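You operate a simulated robot arm through the tools that you are given. There is no shell and no other tool.

Carry out the task below with a simulated two-armed robot. There is one attempt and no reset: what you move stays moved.

JOB
Turn the speed dial of the small panel to 900. Then take the tray of bobbins from the top of the pale green table and put it on the left shelf under the long bench. Then take the purple cone from the top of the pale green table and put it on the top of the power box. Then put the light green cloth on the yellow pack. Then put the gold cone from the end of the long table beside head one on the ledge under the thread stand. Then put two of the blue t-handle keys from the end of the long table beside head one on the top of the side bench. Then pull the bottom drawer open. Do these in the order given. Set down upright: gold cone.

It is judged by the outcome, as a careful person would: the job done as asked, and still so three seconds after it is handed in. It fails if anything else is knocked over, pushed out of place, dropped, spilled or broken. Flat cloth is picked up by pressing the open fingertips on it (5 to 10 N) and closing them slowly along it; thin cloth reads only 2 to 8 mm in the jaws.

ROBOT AND FRAMES
Two 7-joint arms with two-finger parallel grippers on one trunk, on a base that drives. Base frame: it is fixed to the floor where the robot stands at the start and does not move with it; the origin is under the middle of the robot, x ahead of it, y to its left, z up. Readings come in m, rad, newtons and seconds.
The left shoulder is at the start at [0.07, 0.134, 1.176], the right one opposite. With the tool pointing down near the work surface each hand reaches from about 0.1 to 0.52 m from the robot's upright axis, wherever it stands, measured 20 degrees to its own side. Places, roughly: blue t-handle key [2, -1.25, 1]; bottom drawer [-0.3, 3.3, 0.7]; gold cone (7x6x13 cm) [1.8, -1.3, 0.9]; ledge under the thread stand (180x13 cm) [1.24, 0.78, 0.98]; left shelf under the long bench (23x50 cm) [0.2, 5.18, 0.32]; light green cloth (9x6x3 cm) [2.1, -1.5, 0.8]; purple cone (7x6x13 cm) [2, 2.6, 0.8]; speed dial of the small panel [1.8, 3.2, 1.3]; top of the power box (36x13 cm) [1.06, 1.68, 1.04]; top of the side bench [2.8, -3, 0.8]; tray of bobbins [2, 3, 0.75]; yellow pack [4.5, -1, 0.25]. Payload 1.57 kg a hand.
Tool frame (each hand has its own): the origin (TCP) lies between the finger pads and is the grasp point; the fingertips stand 0.03 m ahead of it; z points along the fingers, y is the line along which they close. Largest opening 0.08 m; finger width 0.017, thickness 0.012; the body of the gripper, 0.04 by 0.082 m, starts 0.08 m behind the TCP.
Orientation is that of the tool frame in the base frame, as a unit quaternion [x, y, z, w]. With the fingers straight down and closing along the base's y, the tool's x points along the base's -x, its y along +y and its z along -z.

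CONTROLS
- The arms move only by the tool arm_command. It takes "left_moves", "right_moves" or both (then of equal length, played together; a hand with none holds still); each is a list of rows, each a list of 3 entries, a list of its own where there are three numbers: the shift along the tool's x, y, z in units of 50 mm (1.0 is 50 mm), then the turn, a rotation vector about the tool's x, y, z in units of 6 degrees (1.0 is 6 degrees), then the gripper command, from -1 (shut) to 1 (fully open), values between in proportion. In form: [[[dx, dy, dz], [ax, ay, az], gripper], ...]. A call has 1 to 20 rows; each row shifts and turns the commanded pose from where the row before left it, along the tool's axes as they then stand. A call with a number of a shift or a turn outside -1 to 1 is refused whole. A row lasts 0.2 s, in which the tool goes at most 0.05 m and 0.15 rad; a call with a longer step from one row to the next is refused whole, and so is a gripper value outside its range. Where a pose cannot be reached the arm comes as near as it can. A force on the tool above 40 N (or 10 N above the force at the start of the call, whichever is more), or a blocked arm, ends the call early, and 0.2 s more pass. Each finger travels about 0.153 m/s and halts on what it meets, pressing with about 40 N; the grip force reading is that of the motor and also rises with nothing between the fingers. The clock runs only during rows and for 0.2 s after the last one: add rows that do not move to give the fingers time. It gives the time, the measured TCP pose, the force on the tool (base axes), the opening and the grip force at its end, in the units of the frame above (readings bear some noise), with the torque about the TCP (base axes, N m) and any sound that the robot's microphone picked up.
- Cameras (640 x 400 px; columns grow to the right, rows downward): "scene" is now at [0.1405, 0.013, 1.3894]; the picture's right is [0.01, -1.00, 0.00], its down [-0.66, -0.01, -0.75] and it looks along [0.75, 0.01, -0.66] (base axes); focal length 257 px, centre (320, 200). "left" rides on the left gripper at [0.072, 0.007, -0.122] in its tool frame; the picture's right is [-0.09, 1.00, 0.00], its down [-0.84, -0.08, -0.54] and it looks along [-0.54, -0.05, 0.84] (tool axes); focal length 238 px, centre (320, 200). "right" rides on the right gripper at [0.072, -0.007, -0.122] in its tool frame; the picture's right is [0.09, 1.00, 0.00], its down [-0.84, 0.08, -0.54] and it looks along [-0.54, 0.05, 0.84] (tool axes); focal length 238 px, centre (320, 200). There is no depth. A picture from a camera that has moved, and an enlarged one, comes with that camera's place and axes in the base frame and with its lens. The place of the scene camera against the robot may be out by one fixed shift of up to 0.018 m in any direction.
- get_image(camera): a new picture of that camera. The clock stands still meanwhile.
- slide_trunk(by): slides the trunk up (or, below 0, down) by that many m; the arms and the scene camera ride with it, the base frame stays. It gives what a move gives, with no picture.
- drive_base(legs): drives the robot by 1 to 6 legs, each [ahead, left, turn to the left] in m, m and rad, along the robot's own axes; the way and the turn of a leg run together, so that a leg with both is an arc; at most 1.5 m and 3.142 rad a leg. The arms and the cameras ride along, it lands a little off, and it stops where it bumps. It gives what a move gives.
- aim_head(pan, tilt): turns the head with the scene camera to pan (to the left, within 1.501 rad either way) and tilt (down, from -0.506 to 1.204), counted from straight ahead of the robot. It gives what a move gives.
- zoom(camera, box): a new picture of the part [left, top, right, bottom] of that camera's present view, enlarged. The clock stands still meanwhile.
- finish_job(): hands the job in; it is judged then, once.

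Places have to be worked out from the pictures, the camera data and where the tool is seen. Open the grippers and draw the arms clear of the work before you hand the job in, unless the task says otherwise.

The tools are called after "Call:" as a command line: name --argument value ..., lists and objects as JSON in quotes. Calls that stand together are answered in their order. arm_command: Moves the arms, as the interface text tells. Its arguments: {"type":"object","properties":{"left_moves":{"type":"array","items":{"type":"array"}},"right_moves":{"type":"array","items":{"type":"array"}}},"required":[]} The other tools are called the same way: slide_trunk (by) slides the trunk up or down; drive_base (legs) drives the base; aim_head (pan, tilt) turns the head that bears the scene camera; get_image (camera) takes a picture; zoom (camera, box) takes an enlarged picture of a part of a camera's view; finish_job () hands the job in.

At the start:

```text
time: 0.0
left_ee_pos: [0.4582, 0.1753, 1.1645]
left_orientation: [-0.001, 1.0, -0.001, 0.0]
left_wrist_force: [-0.5, -0.5, -0.4]
left_wrist_torque: [0.03, -0.01, -0.02]
left_opening: 0.0803
left_grasp_force: 0.1
right_ee_pos: [0.4168, -0.1324, 1.1639]
right_orientation: [0.0, 1.0, 0.0, 0.0]
right_wrist_force: [-0.6, -0.5, -0.1]
right_wrist_torque: [-0.02, -0.01, 0.02]
right_opening: 0.0802
right_grasp_force: 0.1
trunk travel left (down, up): [-0.75, 0.19]
robot x, y, heading: [0.0022, 0.0023, 0.001]
head pan, tilt: [0.01, 0.723]
```

scene: 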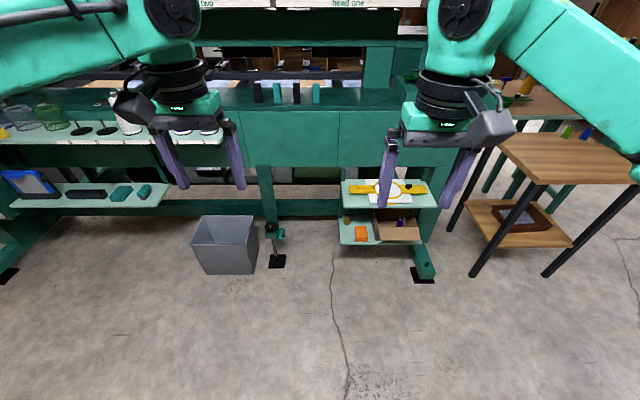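
right: 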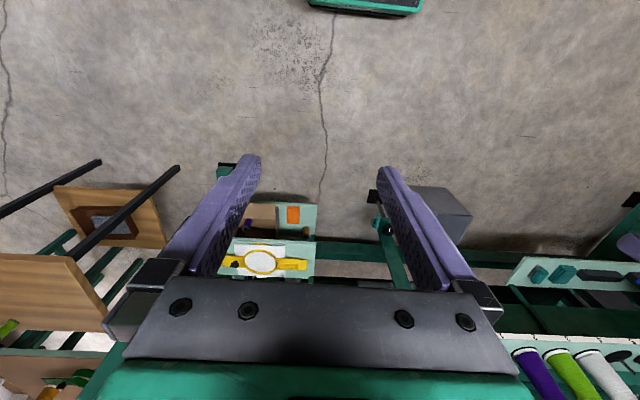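
left: 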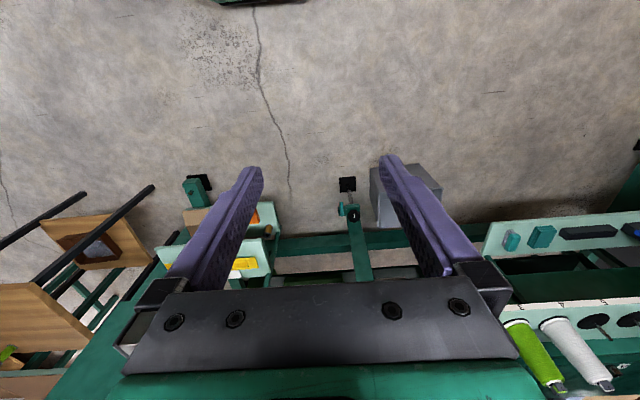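

I start by looking around the scene to learn where things stand: first the head straight and level, then to each side.

Call:
aim_head --pan 0.0 --tilt 0.3

Call:
get_image --camera "scene"

Call:
aim_head --pan 0.9 --tilt 0.3

Call:
get_image --camera "scene"

Call:
aim_head --pan -0.9 --tilt 0.3

Call:
get_image --camera "scene"

```text
time: 0.9
left_ee_pos: [0.4578, 0.1763, 1.1641]
left_orientation: [-0.001, 1.0, 0.0, 0.001]
left_wrist_force: [0.3, -0.1, 0.0]
left_wrist_torque: [0.01, 0.0, -0.02]
left_opening: 0.0802
left_grasp_force: 0.0
right_ee_pos: [0.4174, -0.1329, 1.1641]
right_orientation: [0.0, 1.0, 0.001, -0.001]
right_wrist_force: [-0.4, -0.6, 0.2]
right_wrist_torque: [0.01, 0.01, -0.02]
right_opening: 0.08
right_grasp_force: 0.1
trunk travel left (down, up): [-0.75, 0.19]
robot x, y, heading: [-0.0012, 0.0022, 0.0]
head pan, tilt: [0.0, 0.3]
```

```text
taken
camera scene: at [0.1498, 0.0121, 1.4273], right [0.0, -1.0, 0.0], down [-0.3, 0.0, -0.95], along [0.95, 0.0, -0.3], focal length 257 px, centre (320, 200)
```

scene: 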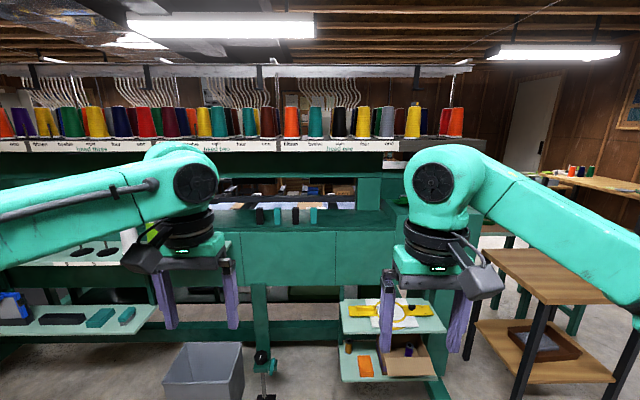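

```text
time: 2.1
left_ee_pos: [0.4564, 0.1755, 1.1641]
left_orientation: [-0.002, 1.0, 0.0, 0.0]
left_wrist_force: [0.9, 0.1, -0.2]
left_wrist_torque: [0.0, -0.03, -0.01]
left_opening: 0.0799
left_grasp_force: 0.0
right_ee_pos: [0.416, -0.1339, 1.1648]
right_orientation: [0.0, 1.0, 0.001, 0.0]
right_wrist_force: [-0.5, 0.1, 0.4]
right_wrist_torque: [0.0, -0.01, 0.02]
right_opening: 0.0799
right_grasp_force: 0.1
trunk travel left (down, up): [-0.75, 0.19]
robot x, y, heading: [-0.0003, -0.0007, 0.0]
head pan, tilt: [0.901, 0.3]
```

```text
taken
camera scene: at [0.1145, 0.0852, 1.4274], right [0.78, -0.62, 0.0], down [-0.18, -0.23, -0.96], along [0.59, 0.75, -0.3], focal length 257 px, centre (320, 200)
```

scene: 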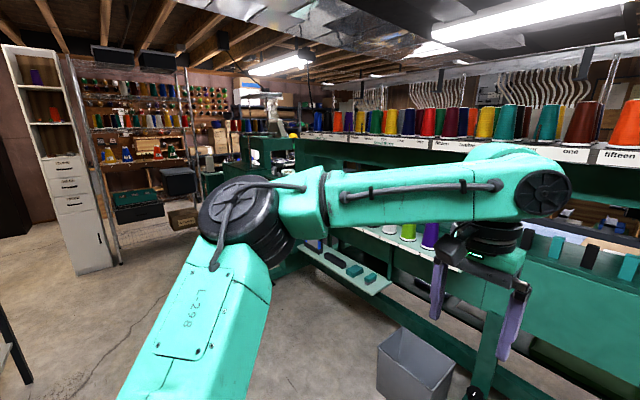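

```text
time: 3.9
left_ee_pos: [0.4573, 0.1752, 1.1641]
left_orientation: [0.0, 1.0, -0.001, 0.0]
left_wrist_force: [-0.3, 0.8, -0.1]
left_wrist_torque: [0.0, 0.0, 0.02]
left_opening: 0.08
left_grasp_force: 0.1
right_ee_pos: [0.4172, -0.1329, 1.1642]
right_orientation: [0.0, 1.0, 0.001, 0.0]
right_wrist_force: [0.2, -0.3, -0.3]
right_wrist_torque: [-0.02, 0.0, 0.0]
right_opening: 0.0802
right_grasp_force: 0.1
trunk travel left (down, up): [-0.75, 0.19]
robot x, y, heading: [0.0024, 0.0003, 0.002]
head pan, tilt: [-0.901, 0.3]
```

```text
taken
camera scene: at [0.1145, -0.061, 1.4274], right [-0.78, -0.62, 0.0], down [-0.18, 0.23, -0.96], along [0.59, -0.75, -0.3], focal length 257 px, centre (320, 200)
```

scene: 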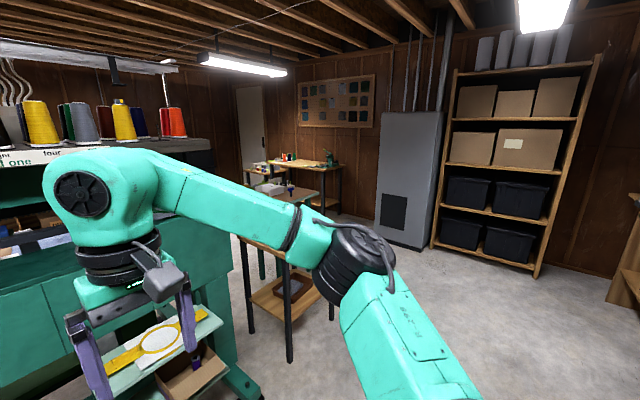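

The embroidery machine runs along y at x≈1.2; the green table, drawers and bench are to the left. I look further left and zoom on that area.

Call:
aim_head --pan 1.2 --tilt 0.2

Call:
get_image --camera "scene"

Call:
zoom --camera "scene" --box '[300, 60, 620, 260]'

Call:
zoom --camera "scene" --box '[60, 60, 380, 260]'

Call:
aim_head --pan 1.5 --tilt 0.6

Call:
get_image --camera "scene"

```text
time: 5.9
left_ee_pos: [0.4566, 0.1754, 1.1646]
left_orientation: [-0.001, 1.0, 0.0, 0.001]
left_wrist_force: [0.2, 0.2, 0.2]
left_wrist_torque: [0.01, -0.03, 0.01]
left_opening: 0.0798
left_grasp_force: 0.0
right_ee_pos: [0.4155, -0.133, 1.1634]
right_orientation: [0.0, 1.0, 0.0, -0.001]
right_wrist_force: [0.2, -0.1, 1.2]
right_wrist_torque: [-0.03, -0.01, 0.01]
right_opening: 0.08
right_grasp_force: 0.0
trunk travel left (down, up): [-0.75, 0.19]
robot x, y, heading: [-0.0023, 0.0015, 0.0]
head pan, tilt: [1.201, 0.201]
```

```text
taken
camera scene: at [0.0902, 0.099, 1.4367], right [0.93, -0.36, 0.0], down [-0.07, -0.19, -0.98], along [0.35, 0.91, -0.2], focal length 257 px, centre (320, 200)
```

scene: 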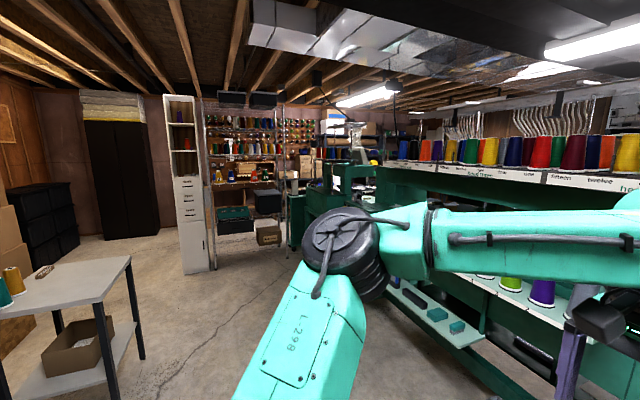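

```text
2.00 times, centred on (460, 160) of scene
camera zoom: at [0.0902, 0.099, 1.4367], right [0.93, -0.36, 0.0], down [-0.07, -0.19, -0.98], along [0.35, 0.91, -0.2], focal length 514 px, centre (40, 280)
```

zoom: 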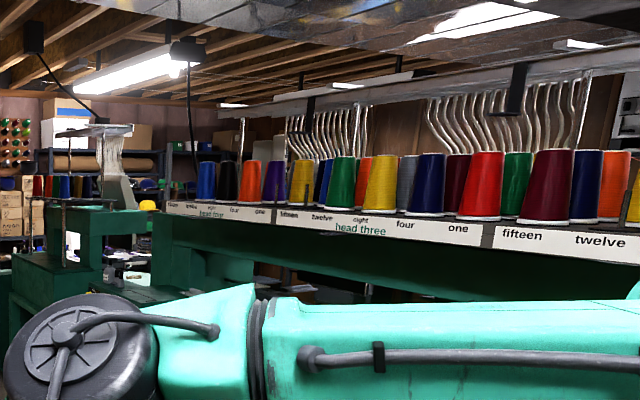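

```text
2.00 times, centred on (220, 160) of scene
camera zoom: at [0.0902, 0.099, 1.4367], right [0.93, -0.36, 0.0], down [-0.07, -0.19, -0.98], along [0.35, 0.91, -0.2], focal length 514 px, centre (520, 280)
```

zoom: 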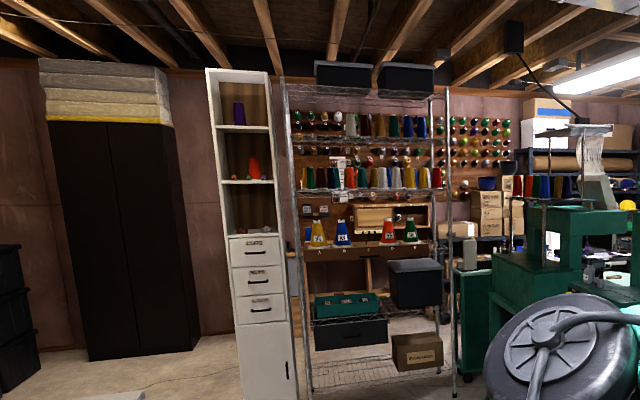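

```text
time: 6.8
left_ee_pos: [0.4558, 0.176, 1.1647]
left_orientation: [0.0, 1.0, 0.0, 0.0]
left_wrist_force: [-0.7, -0.8, 0.1]
left_wrist_torque: [-0.01, -0.02, -0.01]
left_opening: 0.0801
left_grasp_force: 0.0
right_ee_pos: [0.4171, -0.1333, 1.1644]
right_orientation: [0.0, 1.0, -0.001, -0.001]
right_wrist_force: [-0.4, 0.0, 0.4]
right_wrist_torque: [-0.01, 0.0, -0.01]
right_opening: 0.0802
right_grasp_force: 0.0
trunk travel left (down, up): [-0.75, 0.19]
robot x, y, heading: [0.0002, 0.0006, 0.001]
head pan, tilt: [1.499, 0.6]
```

```text
taken
camera scene: at [0.0628, 0.1002, 1.4], right [1.0, -0.07, 0.0], down [-0.04, -0.56, -0.83], along [0.06, 0.82, -0.56], focal length 257 px, centre (320, 200)
```

scene: 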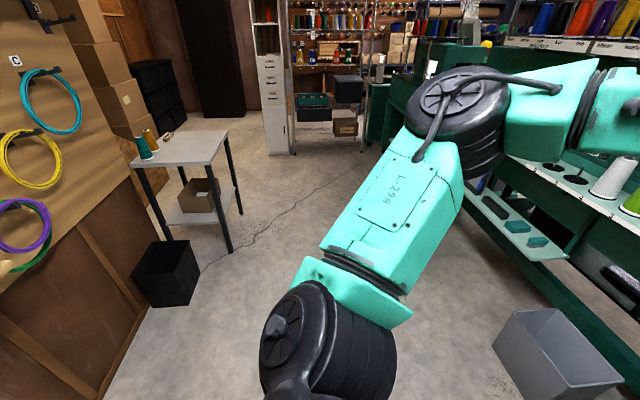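

The way to the left looks clear between the white table (right edge x≈-0.48) and the machine's shelf (x≥1.0). I drive sideways left keeping the heading, then look again.

Call:
drive_base --legs '[[0.1, 1.4, 0]]'

Call:
aim_head --pan 0.7 --tilt 0.3

Call:
get_image --camera "scene"

Call:
zoom --camera "scene" --box '[200, 60, 520, 260]'

Call:
aim_head --pan 1.4 --tilt 0.4

Call:
get_image --camera "scene"

```text
time: 13.7
left_ee_pos: [0.5773, 1.5503, 1.1639]
left_orientation: [0.009, 1.0, 0.0, 0.001]
left_wrist_force: [-0.3, 0.0, -0.7]
left_wrist_torque: [-0.02, -0.02, -0.04]
left_opening: 0.0801
left_grasp_force: 0.0
right_ee_pos: [0.5312, 1.2404, 1.1649]
right_orientation: [0.01, 1.0, 0.001, 0.0]
right_wrist_force: [-0.1, 0.4, -0.6]
right_wrist_torque: [-0.02, 0.01, 0.0]
right_opening: 0.08
right_grasp_force: 0.1
trunk travel left (down, up): [-0.75, 0.19]
robot x, y, heading: [0.1136, 1.3838, -0.023]
head pan, tilt: [1.499, 0.6]
```

```text
time: 14.8
left_ee_pos: [0.5773, 1.5507, 1.1649]
left_orientation: [0.009, 1.0, 0.0, -0.001]
left_wrist_force: [0.4, 0.7, -0.2]
left_wrist_torque: [-0.03, 0.04, 0.0]
left_opening: 0.08
left_grasp_force: 0.0
right_ee_pos: [0.5311, 1.242, 1.1647]
right_orientation: [0.011, 1.0, 0.0, 0.0]
right_wrist_force: [0.0, -0.4, 0.2]
right_wrist_torque: [-0.04, 0.03, -0.05]
right_opening: 0.0799
right_grasp_force: 0.1
trunk travel left (down, up): [-0.75, 0.19]
robot x, y, heading: [0.1174, 1.3834, -0.024]
head pan, tilt: [0.7, 0.3]
```

```text
taken
camera scene: at [0.246, 1.4534, 1.4274], right [0.63, -0.78, 0.0], down [-0.23, -0.19, -0.96], along [0.74, 0.6, -0.3], focal length 257 px, centre (320, 200)
```

scene: 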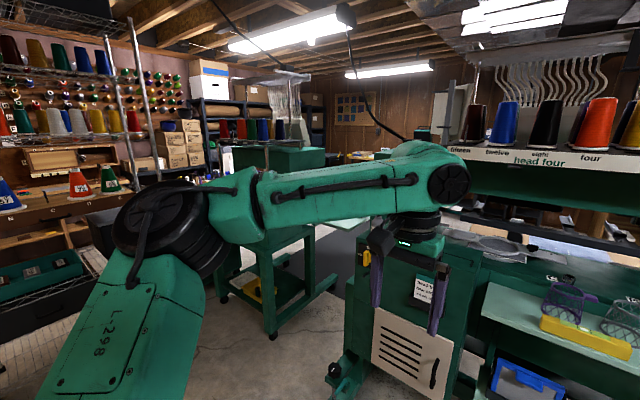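

```text
2.00 times, centred on (360, 160) of scene
camera zoom: at [0.246, 1.4534, 1.4274], right [0.63, -0.78, 0.0], down [-0.23, -0.19, -0.96], along [0.74, 0.6, -0.3], focal length 514 px, centre (240, 280)
```

zoom: 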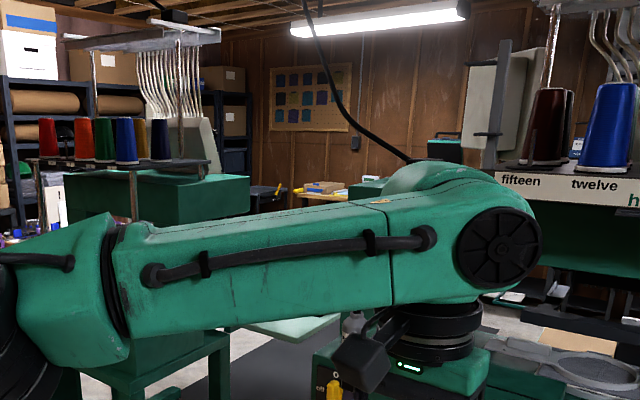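

```text
time: 15.9
left_ee_pos: [0.5785, 1.5501, 1.164]
left_orientation: [0.009, 1.0, -0.001, 0.0]
left_wrist_force: [0.2, -0.4, -0.7]
left_wrist_torque: [-0.05, -0.01, 0.01]
left_opening: 0.0801
left_grasp_force: 0.1
right_ee_pos: [0.5311, 1.241, 1.1653]
right_orientation: [0.01, 1.0, 0.0, -0.001]
right_wrist_force: [-0.1, -1.2, -0.1]
right_wrist_torque: [0.01, -0.02, 0.0]
right_opening: 0.0799
right_grasp_force: 0.1
trunk travel left (down, up): [-0.75, 0.19]
robot x, y, heading: [0.1213, 1.3858, -0.021]
head pan, tilt: [1.4, 0.4]
```

```text
taken
camera scene: at [0.1912, 1.4856, 1.4181], right [0.98, -0.19, 0.0], down [-0.07, -0.38, -0.92], along [0.18, 0.9, -0.39], focal length 257 px, centre (320, 200)
```

scene: 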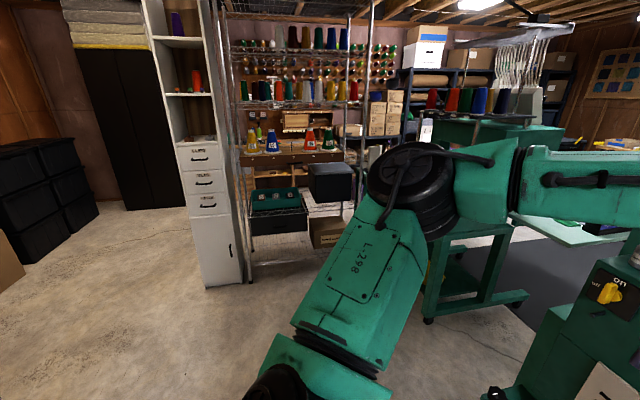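

The power box is at the end of the big machine, and the small machine (with the pale green table on its far, +x side) lies beyond an aisle. I drive a little further left to look down that aisle.

Call:
drive_base --legs '[[0.1, 0.85, 0.02]]'

Call:
aim_head --pan 0.0 --tilt 0.4

Call:
get_image --camera "scene"

Call:
aim_head --pan 0.0 --tilt 0.9

Call:
get_image --camera "scene"

Call:
aim_head --pan 1.0 --tilt 0.5

Call:
get_image --camera "scene"

```text
time: 20.5
left_ee_pos: [0.6841, 2.4147, 1.1647]
left_orientation: [0.001, 1.0, 0.0, -0.001]
left_wrist_force: [-0.3, 0.5, 0.0]
left_wrist_torque: [0.0, -0.02, 0.0]
left_opening: 0.0799
left_grasp_force: 0.0
right_ee_pos: [0.6435, 2.1054, 1.1632]
right_orientation: [0.001, 1.0, 0.001, 0.0]
right_wrist_force: [0.4, 0.6, -0.3]
right_wrist_torque: [0.01, 0.0, -0.01]
right_opening: 0.0798
right_grasp_force: 0.1
trunk travel left (down, up): [-0.75, 0.19]
robot x, y, heading: [0.2253, 2.241, -0.006]
head pan, tilt: [1.4, 0.4]
```

```text
time: 22.0
left_ee_pos: [0.6843, 2.4153, 1.1638]
left_orientation: [0.001, 1.0, 0.0, 0.0]
left_wrist_force: [-0.2, 0.3, 0.1]
left_wrist_torque: [0.0, 0.04, 0.02]
left_opening: 0.0802
left_grasp_force: 0.0
right_ee_pos: [0.6436, 2.1068, 1.1647]
right_orientation: [0.002, 1.0, 0.0, -0.001]
right_wrist_force: [-1.0, 0.0, 0.2]
right_wrist_torque: [0.0, 0.02, 0.0]
right_opening: 0.08
right_grasp_force: 0.0
trunk travel left (down, up): [-0.75, 0.19]
robot x, y, heading: [0.2275, 2.24, -0.003]
head pan, tilt: [0.0, 0.4]
```

```text
taken
camera scene: at [0.376, 2.2524, 1.4181], right [0.0, -1.0, 0.0], down [-0.39, 0.0, -0.92], along [0.92, 0.0, -0.39], focal length 257 px, centre (320, 200)
```

scene: 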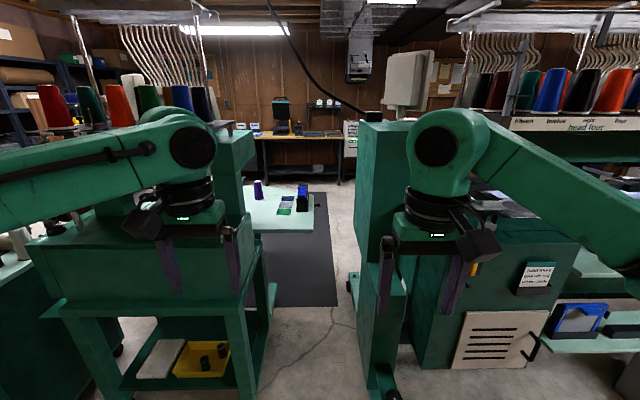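

```text
time: 22.9
left_ee_pos: [0.6842, 2.416, 1.1648]
left_orientation: [0.001, 1.0, 0.0, 0.0]
left_wrist_force: [-0.1, 0.3, -0.3]
left_wrist_torque: [0.03, 0.01, -0.04]
left_opening: 0.08
left_grasp_force: 0.0
right_ee_pos: [0.6439, 2.1058, 1.1638]
right_orientation: [0.001, 1.0, 0.0, 0.0]
right_wrist_force: [0.2, 0.3, 0.1]
right_wrist_torque: [-0.01, -0.03, 0.03]
right_opening: 0.0803
right_grasp_force: 0.1
trunk travel left (down, up): [-0.75, 0.19]
robot x, y, heading: [0.2269, 2.2414, -0.005]
head pan, tilt: [0.0, 0.901]
```

```text
taken
camera scene: at [0.3589, 2.2523, 1.3752], right [0.0, -1.0, 0.0], down [-0.78, 0.0, -0.62], along [0.62, 0.0, -0.78], focal length 257 px, centre (320, 200)
```

scene: 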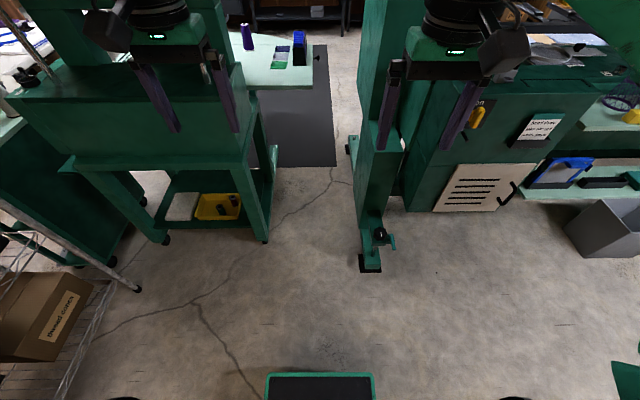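

```text
time: 24.2
left_ee_pos: [0.6837, 2.4151, 1.1638]
left_orientation: [0.0, 1.0, 0.0, 0.0]
left_wrist_force: [0.1, 0.2, -0.3]
left_wrist_torque: [0.01, -0.01, -0.01]
left_opening: 0.0799
left_grasp_force: 0.2
right_ee_pos: [0.6436, 2.1057, 1.1636]
right_orientation: [0.002, 1.0, 0.0, 0.0]
right_wrist_force: [-0.3, -0.2, -0.5]
right_wrist_torque: [0.0, 0.01, -0.02]
right_opening: 0.0803
right_grasp_force: 0.0
trunk travel left (down, up): [-0.75, 0.19]
robot x, y, heading: [0.2282, 2.2414, -0.0]
head pan, tilt: [1.0, 0.499]
```

```text
taken
camera scene: at [0.3328, 2.3289, 1.409], right [0.84, -0.54, 0.0], down [-0.26, -0.4, -0.88], along [0.48, 0.74, -0.48], focal length 257 px, centre (320, 200)
```

scene: 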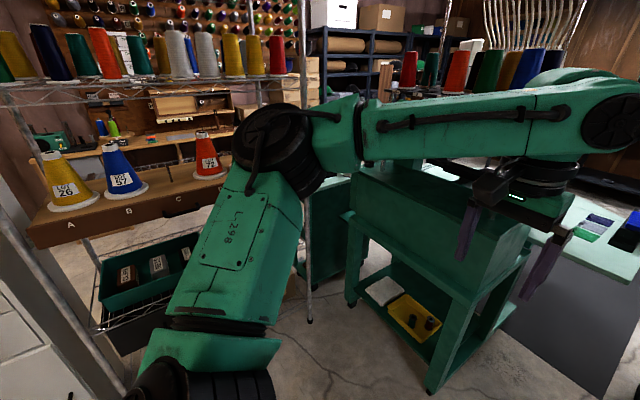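

The aisle is blocked by the pale table's edge (gap ≈0.28 m), so the table must be reached from the far (+x) side. I drive back right to see the way around the other end of the machine.

Call:
drive_base --legs '[[-0.12, -1.2, 0], [0, -1.2, 0], [0, -1.2, 0]]'

Call:
aim_head --pan -0.3 --tilt 0.4

Call:
get_image --camera "scene"

Call:
aim_head --pan -0.9 --tilt 0.5

Call:
get_image --camera "scene"

```text
time: 41.5
left_ee_pos: [0.5554, -1.1534, 1.1645]
left_orientation: [-0.003, 1.0, -0.001, 0.0]
left_wrist_force: [-0.5, -0.1, -1.1]
left_wrist_torque: [-0.02, 0.02, 0.0]
left_opening: 0.0799
left_grasp_force: 0.0
right_ee_pos: [0.5166, -1.4631, 1.1654]
right_orientation: [-0.002, 1.0, 0.0, 0.001]
right_wrist_force: [-1.0, -0.4, 0.6]
right_wrist_torque: [-0.02, 0.03, 0.02]
right_opening: 0.0797
right_grasp_force: 0.0
trunk travel left (down, up): [-0.75, 0.19]
robot x, y, heading: [0.0985, -1.332, 0.003]
head pan, tilt: [1.0, 0.499]
```

```text
time: 43.0
left_ee_pos: [0.5563, -1.1539, 1.1642]
left_orientation: [-0.002, 1.0, 0.0, 0.0]
left_wrist_force: [0.2, -0.8, 0.5]
left_wrist_torque: [0.01, -0.02, -0.03]
left_opening: 0.0798
left_grasp_force: 0.1
right_ee_pos: [0.5175, -1.4628, 1.1652]
right_orientation: [-0.002, 1.0, 0.0, 0.0]
right_wrist_force: [-0.7, 1.3, 0.1]
right_wrist_torque: [0.01, 0.02, -0.02]
right_opening: 0.08
right_grasp_force: 0.0
trunk travel left (down, up): [-0.75, 0.19]
robot x, y, heading: [0.0986, -1.3287, -0.0]
head pan, tilt: [-0.3, 0.4]
```

```text
taken
camera scene: at [0.2441, -1.3463, 1.4181], right [-0.29, -0.96, 0.0], down [-0.37, 0.11, -0.92], along [0.88, -0.27, -0.39], focal length 257 px, centre (320, 200)
```

scene: 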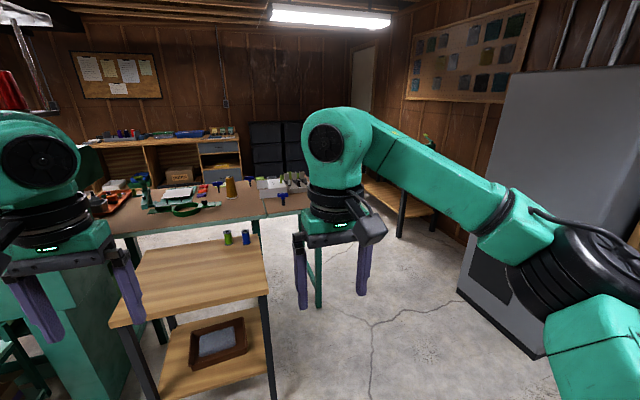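

```text
time: 44.0
left_ee_pos: [0.5567, -1.1545, 1.1646]
left_orientation: [-0.002, 1.0, 0.0, 0.0]
left_wrist_force: [0.5, -0.6, -0.6]
left_wrist_torque: [0.02, 0.01, 0.0]
left_opening: 0.0798
left_grasp_force: 0.1
right_ee_pos: [0.5173, -1.4633, 1.1647]
right_orientation: [-0.001, 1.0, 0.0, -0.001]
right_wrist_force: [0.9, -0.5, 0.5]
right_wrist_torque: [-0.01, 0.02, 0.01]
right_opening: 0.0798
right_grasp_force: 0.1
trunk travel left (down, up): [-0.75, 0.19]
robot x, y, heading: [0.0988, -1.331, -0.0]
head pan, tilt: [-0.901, 0.499]
```

```text
taken
camera scene: at [0.2123, -1.3903, 1.409], right [-0.78, -0.62, 0.0], down [-0.3, 0.37, -0.88], along [0.55, -0.69, -0.48], focal length 257 px, centre (320, 200)
```

scene: 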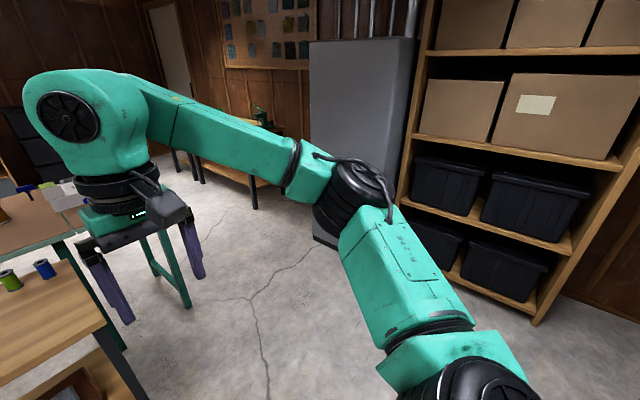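

The passage between the long table's end (leg at about [1.6,-1.75]) and the gray cabinet (front y≈-2.85) is about 1.1 m wide. I shift right to y≈-2.15 and look down it before going on.

Call:
drive_base --legs '[[0.0, -0.85, 0]]'

Call:
aim_head --pan 0.0 --tilt 0.45

Call:
get_image --camera "scene"

Call:
aim_head --pan 0.3 --tilt 0.45

Call:
get_image --camera "scene"

Call:
zoom --camera "scene" --box '[100, 80, 420, 280]'

```text
time: 48.6
left_ee_pos: [0.5592, -2.0146, 1.1638]
left_orientation: [-0.005, 1.0, 0.0, 0.0]
left_wrist_force: [0.2, -1.0, 0.7]
left_wrist_torque: [0.01, 0.0, 0.01]
left_opening: 0.08
left_grasp_force: 0.1
right_ee_pos: [0.5233, -2.324, 1.1649]
right_orientation: [-0.005, 1.0, 0.0, 0.0]
right_wrist_force: [-0.1, -0.1, 0.1]
right_wrist_torque: [-0.04, 0.01, -0.04]
right_opening: 0.0799
right_grasp_force: 0.0
trunk travel left (down, up): [-0.75, 0.19]
robot x, y, heading: [0.1037, -2.1955, 0.007]
head pan, tilt: [-0.901, 0.499]
```

```text
time: 49.8
left_ee_pos: [0.5607, -2.0126, 1.1649]
left_orientation: [-0.005, 1.0, 0.0, 0.0]
left_wrist_force: [0.3, -0.3, 0.0]
left_wrist_torque: [0.03, 0.0, 0.0]
left_opening: 0.08
left_grasp_force: 0.1
right_ee_pos: [0.523, -2.3229, 1.1632]
right_orientation: [-0.005, 1.0, 0.001, 0.001]
right_wrist_force: [-0.1, 0.1, -0.5]
right_wrist_torque: [0.03, 0.0, -0.03]
right_opening: 0.0801
right_grasp_force: 0.0
trunk travel left (down, up): [-0.75, 0.19]
robot x, y, heading: [0.1016, -2.1951, 0.006]
head pan, tilt: [0.0, 0.45]
```

```text
taken
camera scene: at [0.2529, -2.1811, 1.4134], right [0.01, -1.0, 0.0], down [-0.44, 0.0, -0.9], along [0.9, 0.01, -0.44], focal length 257 px, centre (320, 200)
```

scene: 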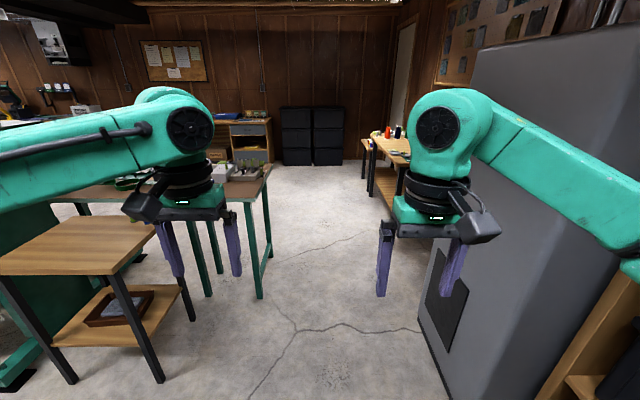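

```text
time: 50.6
left_ee_pos: [0.5589, -2.0143, 1.1639]
left_orientation: [-0.004, 1.0, 0.001, 0.001]
left_wrist_force: [0.0, -0.6, 0.7]
left_wrist_torque: [0.01, 0.02, -0.02]
left_opening: 0.0798
left_grasp_force: 0.1
right_ee_pos: [0.5234, -2.3245, 1.1644]
right_orientation: [-0.004, 1.0, 0.0, 0.0]
right_wrist_force: [0.0, -0.2, 0.0]
right_wrist_torque: [-0.04, 0.03, 0.0]
right_opening: 0.08
right_grasp_force: 0.1
trunk travel left (down, up): [-0.75, 0.19]
robot x, y, heading: [0.1063, -2.1916, 0.007]
head pan, tilt: [0.3, 0.45]
```

```text
taken
camera scene: at [0.2486, -2.154, 1.4135], right [0.3, -0.95, 0.0], down [-0.41, -0.13, -0.9], along [0.86, 0.27, -0.44], focal length 257 px, centre (320, 200)
```

scene: 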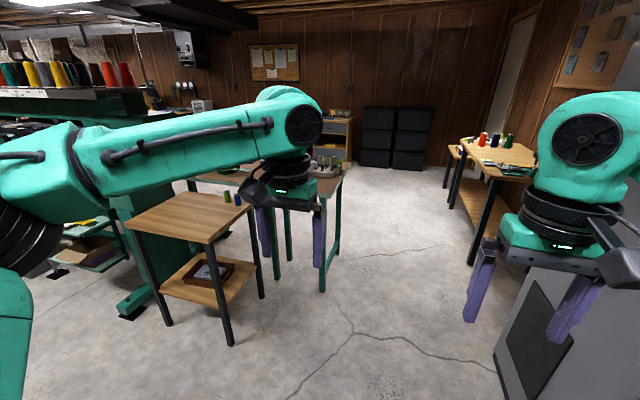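

```text
2.00 times, centred on (260, 180) of scene
camera zoom: at [0.2486, -2.154, 1.4135], right [0.3, -0.95, 0.0], down [-0.41, -0.13, -0.9], along [0.86, 0.27, -0.44], focal length 514 px, centre (440, 240)
```

zoom: 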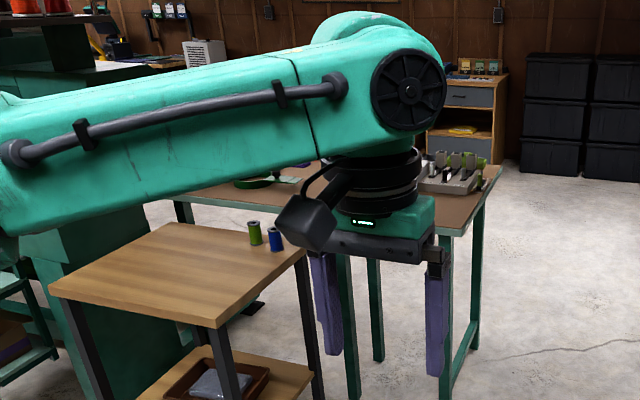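

Facing +y while moving along the passage keeps the arms above the low tables and well off the gray cabinet. I turn left 90° here, then move to the robot's right (+x) in steps.

Call:
drive_base --legs '[[0, 0.05, 0], [0, 0, 1.565], [0, -1.2, 0]]'

Call:
aim_head --pan 0.0 --tilt 0.6

Call:
get_image --camera "scene"

Call:
aim_head --pan -0.8 --tilt 0.5

Call:
get_image --camera "scene"

```text
time: 61.1
left_ee_pos: [1.1118, -1.6391, 1.165]
left_orientation: [0.73, -0.684, -0.001, 0.001]
left_wrist_force: [0.2, 0.4, 0.1]
left_wrist_torque: [0.01, 0.0, 0.0]
left_opening: 0.0799
left_grasp_force: 0.0
right_ee_pos: [1.4226, -1.66, 1.1638]
right_orientation: [0.729, -0.684, -0.001, 0.0]
right_wrist_force: [0.4, 0.4, -0.1]
right_wrist_torque: [0.0, 0.04, 0.02]
right_opening: 0.0801
right_grasp_force: 0.0
trunk travel left (down, up): [-0.75, 0.19]
robot x, y, heading: [1.317, -2.0859, 1.633]
head pan, tilt: [0.3, 0.45]
```

```text
time: 61.9
left_ee_pos: [1.1119, -1.639, 1.1638]
left_orientation: [0.729, -0.684, -0.001, -0.001]
left_wrist_force: [0.0, 0.3, -0.3]
left_wrist_torque: [0.0, -0.02, 0.01]
left_opening: 0.0803
left_grasp_force: 0.0
right_ee_pos: [1.4236, -1.6599, 1.1642]
right_orientation: [0.729, -0.685, 0.0, 0.0]
right_wrist_force: [-0.5, 0.0, 0.0]
right_wrist_torque: [0.0, 0.03, 0.03]
right_opening: 0.0801
right_grasp_force: 0.0
trunk travel left (down, up): [-0.75, 0.19]
robot x, y, heading: [1.3153, -2.0855, 1.636]
head pan, tilt: [0.0, 0.6]
```

```text
taken
camera scene: at [1.3144, -1.9337, 1.3999], right [1.0, 0.06, 0.0], down [0.04, -0.56, -0.83], along [-0.05, 0.82, -0.56], focal length 257 px, centre (320, 200)
```

scene: 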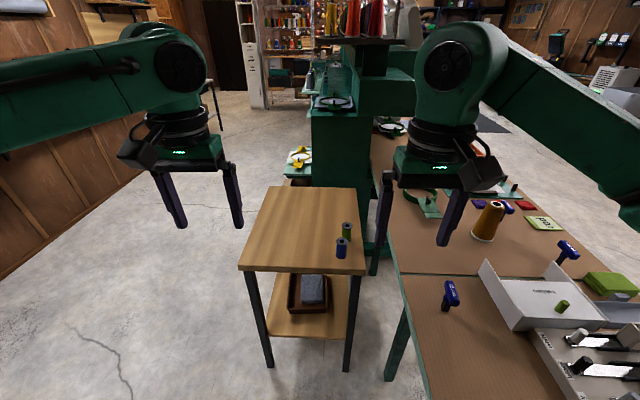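

```text
time: 63.1
left_ee_pos: [1.1113, -1.6379, 1.1633]
left_orientation: [0.729, -0.684, 0.0, 0.0]
left_wrist_force: [-0.2, 0.5, 0.9]
left_wrist_torque: [0.03, -0.02, 0.05]
left_opening: 0.08
left_grasp_force: 0.1
right_ee_pos: [1.4246, -1.6609, 1.164]
right_orientation: [0.729, -0.685, 0.0, 0.0]
right_wrist_force: [-0.2, 0.2, -0.4]
right_wrist_torque: [0.02, 0.0, -0.01]
right_opening: 0.08
right_grasp_force: 0.0
trunk travel left (down, up): [-0.75, 0.19]
robot x, y, heading: [1.3145, -2.0846, 1.633]
head pan, tilt: [-0.799, 0.499]
```

```text
taken
camera scene: at [1.3809, -1.9545, 1.409], right [0.74, -0.67, 0.0], down [-0.32, -0.36, -0.88], along [0.59, 0.65, -0.48], focal length 257 px, centre (320, 200)
```

scene: 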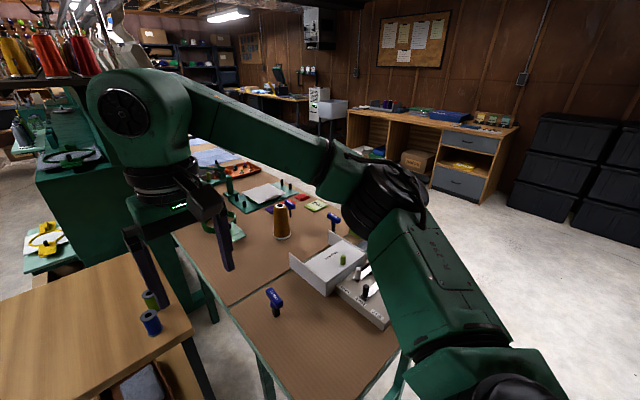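

The long table with the cone, keys and cloth is right here, and the wood desk with the yellow pack is at x≈4.2+. I back off slightly, straighten, and move on to x≈3.2, then look along +y.

Call:
drive_base --legs '[[-0.12, 0, -0.06], [0, -1.0, 0], [0, -0.9, 0]]'

Call:
aim_head --pan 0.0 --tilt 0.4

Call:
get_image --camera "scene"

Call:
aim_head --pan 0.7 --tilt 0.5

Call:
get_image --camera "scene"

Call:
aim_head --pan -0.8 --tilt 0.5

Call:
get_image --camera "scene"

```text
time: 73.5
left_ee_pos: [3.0461, -1.752, 1.164]
left_orientation: [0.711, -0.703, 0.001, -0.001]
left_wrist_force: [-0.7, -0.3, -0.1]
left_wrist_torque: [0.0, -0.01, -0.01]
left_opening: 0.08
left_grasp_force: 0.0
right_ee_pos: [3.3553, -1.7893, 1.1638]
right_orientation: [0.71, -0.704, 0.0, 0.0]
right_wrist_force: [0.5, 0.3, 0.0]
right_wrist_torque: [0.01, 0.0, -0.04]
right_opening: 0.0798
right_grasp_force: 0.1
trunk travel left (down, up): [-0.75, 0.19]
robot x, y, heading: [3.2286, -2.2086, 1.581]
head pan, tilt: [-0.799, 0.499]
```

```text
time: 74.6
left_ee_pos: [3.0471, -1.7514, 1.1648]
left_orientation: [0.711, -0.703, 0.0, -0.001]
left_wrist_force: [0.0, 0.3, -0.3]
left_wrist_torque: [-0.01, 0.03, 0.02]
left_opening: 0.08
left_grasp_force: 0.2
right_ee_pos: [3.3558, -1.7892, 1.1638]
right_orientation: [0.711, -0.703, 0.0, -0.001]
right_wrist_force: [0.1, 0.0, -0.2]
right_wrist_torque: [-0.02, 0.01, 0.02]
right_opening: 0.08
right_grasp_force: 0.2
trunk travel left (down, up): [-0.75, 0.19]
robot x, y, heading: [3.225, -2.2081, 1.583]
head pan, tilt: [0.0, 0.4]
```

```text
taken
camera scene: at [3.2321, -2.0523, 1.4181], right [1.0, 0.01, 0.0], down [0.0, -0.39, -0.92], along [-0.01, 0.92, -0.39], focal length 257 px, centre (320, 200)
```

scene: 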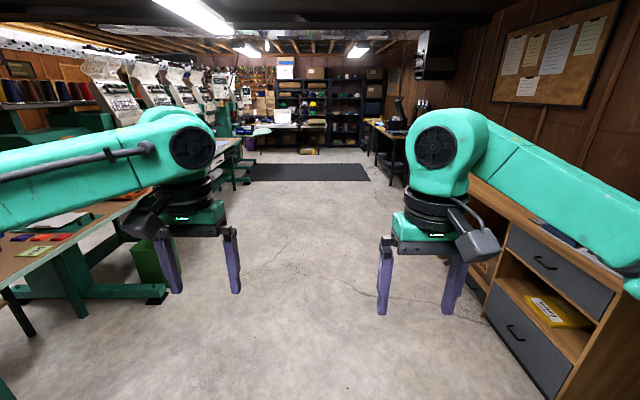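

```text
time: 75.7
left_ee_pos: [3.0468, -1.7529, 1.1652]
left_orientation: [0.711, -0.703, 0.0, -0.001]
left_wrist_force: [0.3, -0.7, 0.2]
left_wrist_torque: [-0.01, -0.01, -0.02]
left_opening: 0.0797
left_grasp_force: 0.0
right_ee_pos: [3.3556, -1.7897, 1.1641]
right_orientation: [0.71, -0.704, 0.0, 0.0]
right_wrist_force: [0.7, 0.8, 0.0]
right_wrist_torque: [0.01, -0.02, 0.0]
right_opening: 0.0798
right_grasp_force: 0.1
trunk travel left (down, up): [-0.75, 0.19]
robot x, y, heading: [3.227, -2.2096, 1.582]
head pan, tilt: [0.7, 0.499]
```

```text
taken
camera scene: at [3.1738, -2.0759, 1.409], right [0.76, 0.65, 0.0], down [0.31, -0.36, -0.88], along [-0.57, 0.67, -0.48], focal length 257 px, centre (320, 200)
```

scene: 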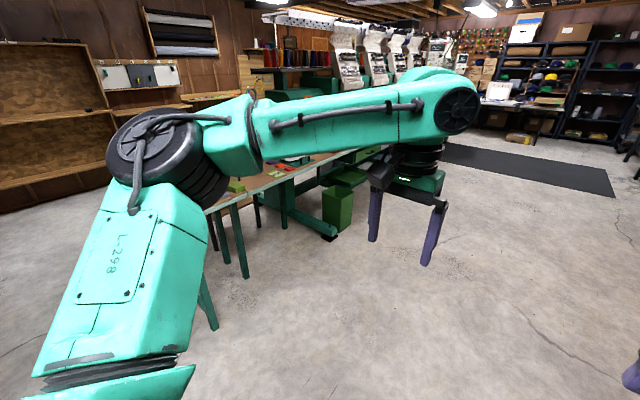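

```text
time: 77.2
left_ee_pos: [3.0477, -1.7529, 1.1648]
left_orientation: [0.711, -0.703, 0.0, -0.001]
left_wrist_force: [-0.1, 0.0, -0.5]
left_wrist_torque: [-0.04, 0.0, 0.01]
left_opening: 0.0801
left_grasp_force: 0.0
right_ee_pos: [3.3566, -1.7897, 1.1644]
right_orientation: [0.711, -0.704, -0.001, 0.001]
right_wrist_force: [-0.8, 0.5, 0.4]
right_wrist_torque: [-0.01, -0.03, -0.05]
right_opening: 0.0801
right_grasp_force: 0.0
trunk travel left (down, up): [-0.75, 0.19]
robot x, y, heading: [3.2277, -2.2061, 1.58]
head pan, tilt: [-0.799, 0.499]
```

```text
taken
camera scene: at [3.2976, -2.0808, 1.409], right [0.7, -0.71, 0.0], down [-0.34, -0.34, -0.88], along [0.62, 0.62, -0.48], focal length 257 px, centre (320, 200)
```

scene: 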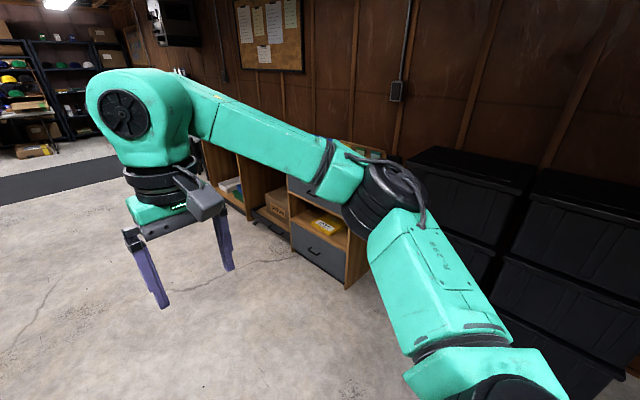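

The corridor along +y at x≈3.2 is open as far as the black mat. I drive ahead to about y=1.7.

Call:
drive_base --legs '[[1.5, 0, -0.01], [1.5, 0, 0], [0.8, 0, 0]]'

Call:
aim_head --pan 0.0 --tilt 0.4

Call:
get_image --camera "scene"

Call:
aim_head --pan 0.7 --tilt 0.4

Call:
get_image --camera "scene"

```text
time: 95.5
left_ee_pos: [3.0725, 2.0198, 1.165]
left_orientation: [-0.7, 0.714, 0.001, 0.001]
left_wrist_force: [-0.1, -1.0, 1.1]
left_wrist_torque: [0.03, 0.0, 0.01]
left_opening: 0.0801
left_grasp_force: 0.0
right_ee_pos: [3.3805, 1.9736, 1.1627]
right_orientation: [-0.7, 0.714, 0.0, 0.0]
right_wrist_force: [0.5, 0.3, -0.5]
right_wrist_torque: [-0.01, -0.02, 0.01]
right_opening: 0.08
right_grasp_force: 0.1
trunk travel left (down, up): [-0.75, 0.19]
robot x, y, heading: [3.2346, 1.5602, 1.548]
head pan, tilt: [-0.799, 0.499]
```

```text
time: 96.6
left_ee_pos: [3.0731, 2.0197, 1.1648]
left_orientation: [-0.7, 0.714, 0.001, 0.001]
left_wrist_force: [-0.3, -0.6, 0.6]
left_wrist_torque: [-0.02, 0.0, 0.0]
left_opening: 0.0801
left_grasp_force: 0.1
right_ee_pos: [3.3801, 1.9736, 1.1637]
right_orientation: [-0.699, 0.715, 0.0, 0.001]
right_wrist_force: [0.7, -0.2, -0.3]
right_wrist_torque: [-0.02, -0.02, -0.02]
right_opening: 0.0798
right_grasp_force: 0.1
trunk travel left (down, up): [-0.75, 0.19]
robot x, y, heading: [3.2385, 1.5596, 1.551]
head pan, tilt: [0.0, 0.4]
```

```text
taken
camera scene: at [3.2484, 1.7146, 1.4181], right [1.0, -0.02, 0.0], down [-0.01, -0.39, -0.92], along [0.02, 0.92, -0.39], focal length 257 px, centre (320, 200)
```

scene: 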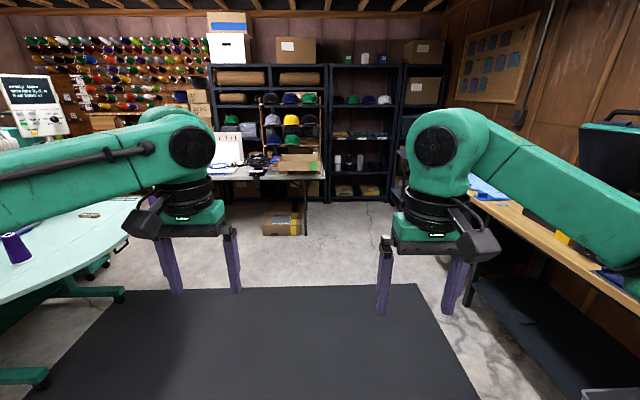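

```text
time: 97.7
left_ee_pos: [3.0727, 2.0194, 1.1648]
left_orientation: [-0.7, 0.714, 0.001, 0.001]
left_wrist_force: [-0.8, -0.2, -0.2]
left_wrist_torque: [0.01, -0.02, 0.02]
left_opening: 0.0797
left_grasp_force: 0.1
right_ee_pos: [3.3802, 1.9745, 1.164]
right_orientation: [-0.7, 0.714, 0.0, 0.0]
right_wrist_force: [1.2, -0.9, 0.4]
right_wrist_torque: [0.01, 0.01, -0.01]
right_opening: 0.08
right_grasp_force: 0.1
trunk travel left (down, up): [-0.75, 0.19]
robot x, y, heading: [3.2357, 1.5593, 1.548]
head pan, tilt: [0.7, 0.4]
```

```text
taken
camera scene: at [3.1883, 1.6942, 1.4181], right [0.78, 0.63, 0.0], down [0.24, -0.3, -0.92], along [-0.58, 0.72, -0.39], focal length 257 px, centre (320, 200)
```

scene: 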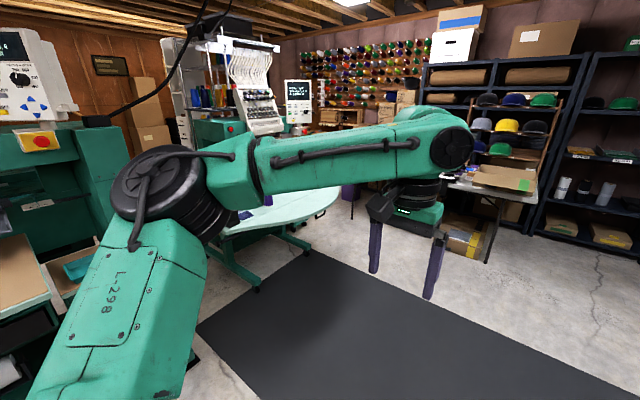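

The small panel stands behind the table at about [1.8,3.2,1.35]. I zoom on it and on the table.

Call:
aim_head --pan 0.6 --tilt 0.2

Call:
zoom --camera "scene" --box '[200, 60, 360, 160]'

Call:
zoom --camera "scene" --box '[160, 120, 400, 270]'

```text
time: 98.4
left_ee_pos: [3.0733, 2.0207, 1.1641]
left_orientation: [-0.7, 0.714, 0.001, 0.0]
left_wrist_force: [-0.1, 0.3, -0.2]
left_wrist_torque: [-0.01, 0.03, 0.01]
left_opening: 0.0799
left_grasp_force: 0.0
right_ee_pos: [3.3815, 1.9734, 1.1649]
right_orientation: [-0.7, 0.715, -0.001, 0.0]
right_wrist_force: [0.2, 0.3, 0.1]
right_wrist_torque: [0.0, 0.01, 0.0]
right_opening: 0.0801
right_grasp_force: 0.0
trunk travel left (down, up): [-0.75, 0.19]
robot x, y, heading: [3.2397, 1.5593, 1.547]
head pan, tilt: [0.6, 0.201]
```

```text
4.00 times, centred on (280, 110) of scene
camera zoom: at [3.1954, 1.7001, 1.4366], right [0.84, 0.55, 0.0], down [0.11, -0.17, -0.98], along [-0.54, 0.82, -0.2], focal length 1027 px, centre (480, 560)
```

zoom: 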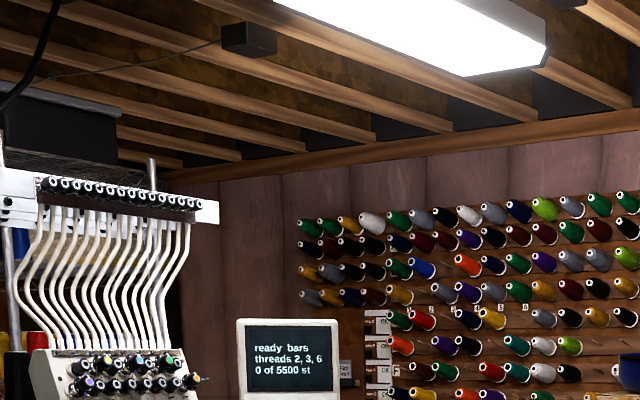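

```text
2.67 times, centred on (280, 195) of scene
camera zoom: at [3.1954, 1.7001, 1.4366], right [0.84, 0.55, 0.0], down [0.11, -0.17, -0.98], along [-0.54, 0.82, -0.2], focal length 685 px, centre (427, 213)
```

zoom: 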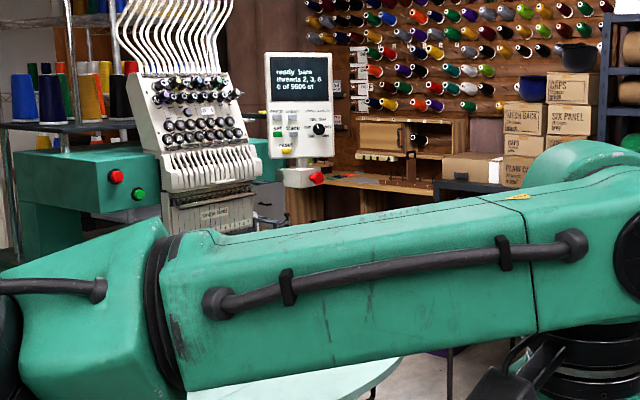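

The small panel has a screen, switches and a dial. I move up the corridor and turn to face -x toward the panel and table.

Call:
drive_base --legs '[[1.35, 0, 0], [0, 0, 1.58]]'

Call:
aim_head --pan 0.0 --tilt 0.4

Call:
get_image --camera "scene"

Call:
zoom --camera "scene" --box '[200, 100, 440, 250]'

```text
time: 108.8
left_ee_pos: [2.7997, 2.7349, 1.1665]
left_orientation: [1.0, -0.019, -0.001, 0.0]
left_wrist_force: [-0.2, 0.1, 0.9]
left_wrist_torque: [0.0, -0.03, 0.04]
left_opening: 0.0801
left_grasp_force: 0.0
right_ee_pos: [2.8524, 3.0407, 1.1671]
right_orientation: [1.0, -0.019, 0.0, 0.0]
right_wrist_force: [-0.2, 0.5, 0.0]
right_wrist_torque: [0.05, 0.01, -0.01]
right_opening: 0.0798
right_grasp_force: 0.1
trunk travel left (down, up): [-0.75, 0.19]
robot x, y, heading: [3.2646, 2.8932, 3.102]
head pan, tilt: [0.6, 0.201]
```

```text
time: 109.8
left_ee_pos: [2.7988, 2.7331, 1.1654]
left_orientation: [1.0, -0.018, -0.001, 0.0]
left_wrist_force: [0.9, 0.0, -0.4]
left_wrist_torque: [-0.03, -0.01, 0.01]
left_opening: 0.0802
left_grasp_force: 0.1
right_ee_pos: [2.8519, 3.0408, 1.1645]
right_orientation: [1.0, -0.02, -0.001, 0.001]
right_wrist_force: [-0.8, 0.2, -0.4]
right_wrist_torque: [0.02, 0.01, -0.04]
right_opening: 0.0798
right_grasp_force: 0.0
trunk travel left (down, up): [-0.75, 0.19]
robot x, y, heading: [3.2632, 2.8943, 3.105]
head pan, tilt: [0.0, 0.4]
```

```text
taken
camera scene: at [3.1264, 2.9095, 1.4202], right [0.04, 1.0, 0.0], down [0.39, -0.01, -0.92], along [-0.92, 0.03, -0.39], focal length 257 px, centre (320, 200)
```

scene: 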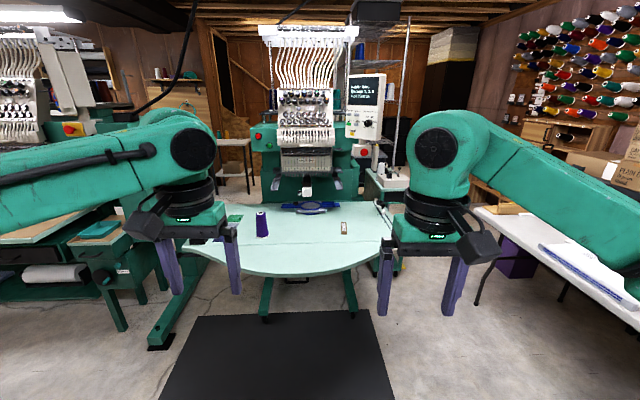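

```text
2.67 times, centred on (320, 175) of scene
camera zoom: at [3.1264, 2.9095, 1.4202], right [0.04, 1.0, 0.0], down [0.39, -0.01, -0.92], along [-0.92, 0.03, -0.39], focal length 685 px, centre (320, 267)
```

zoom: 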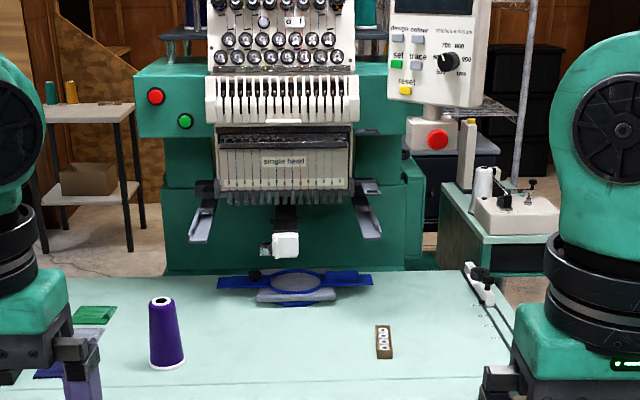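

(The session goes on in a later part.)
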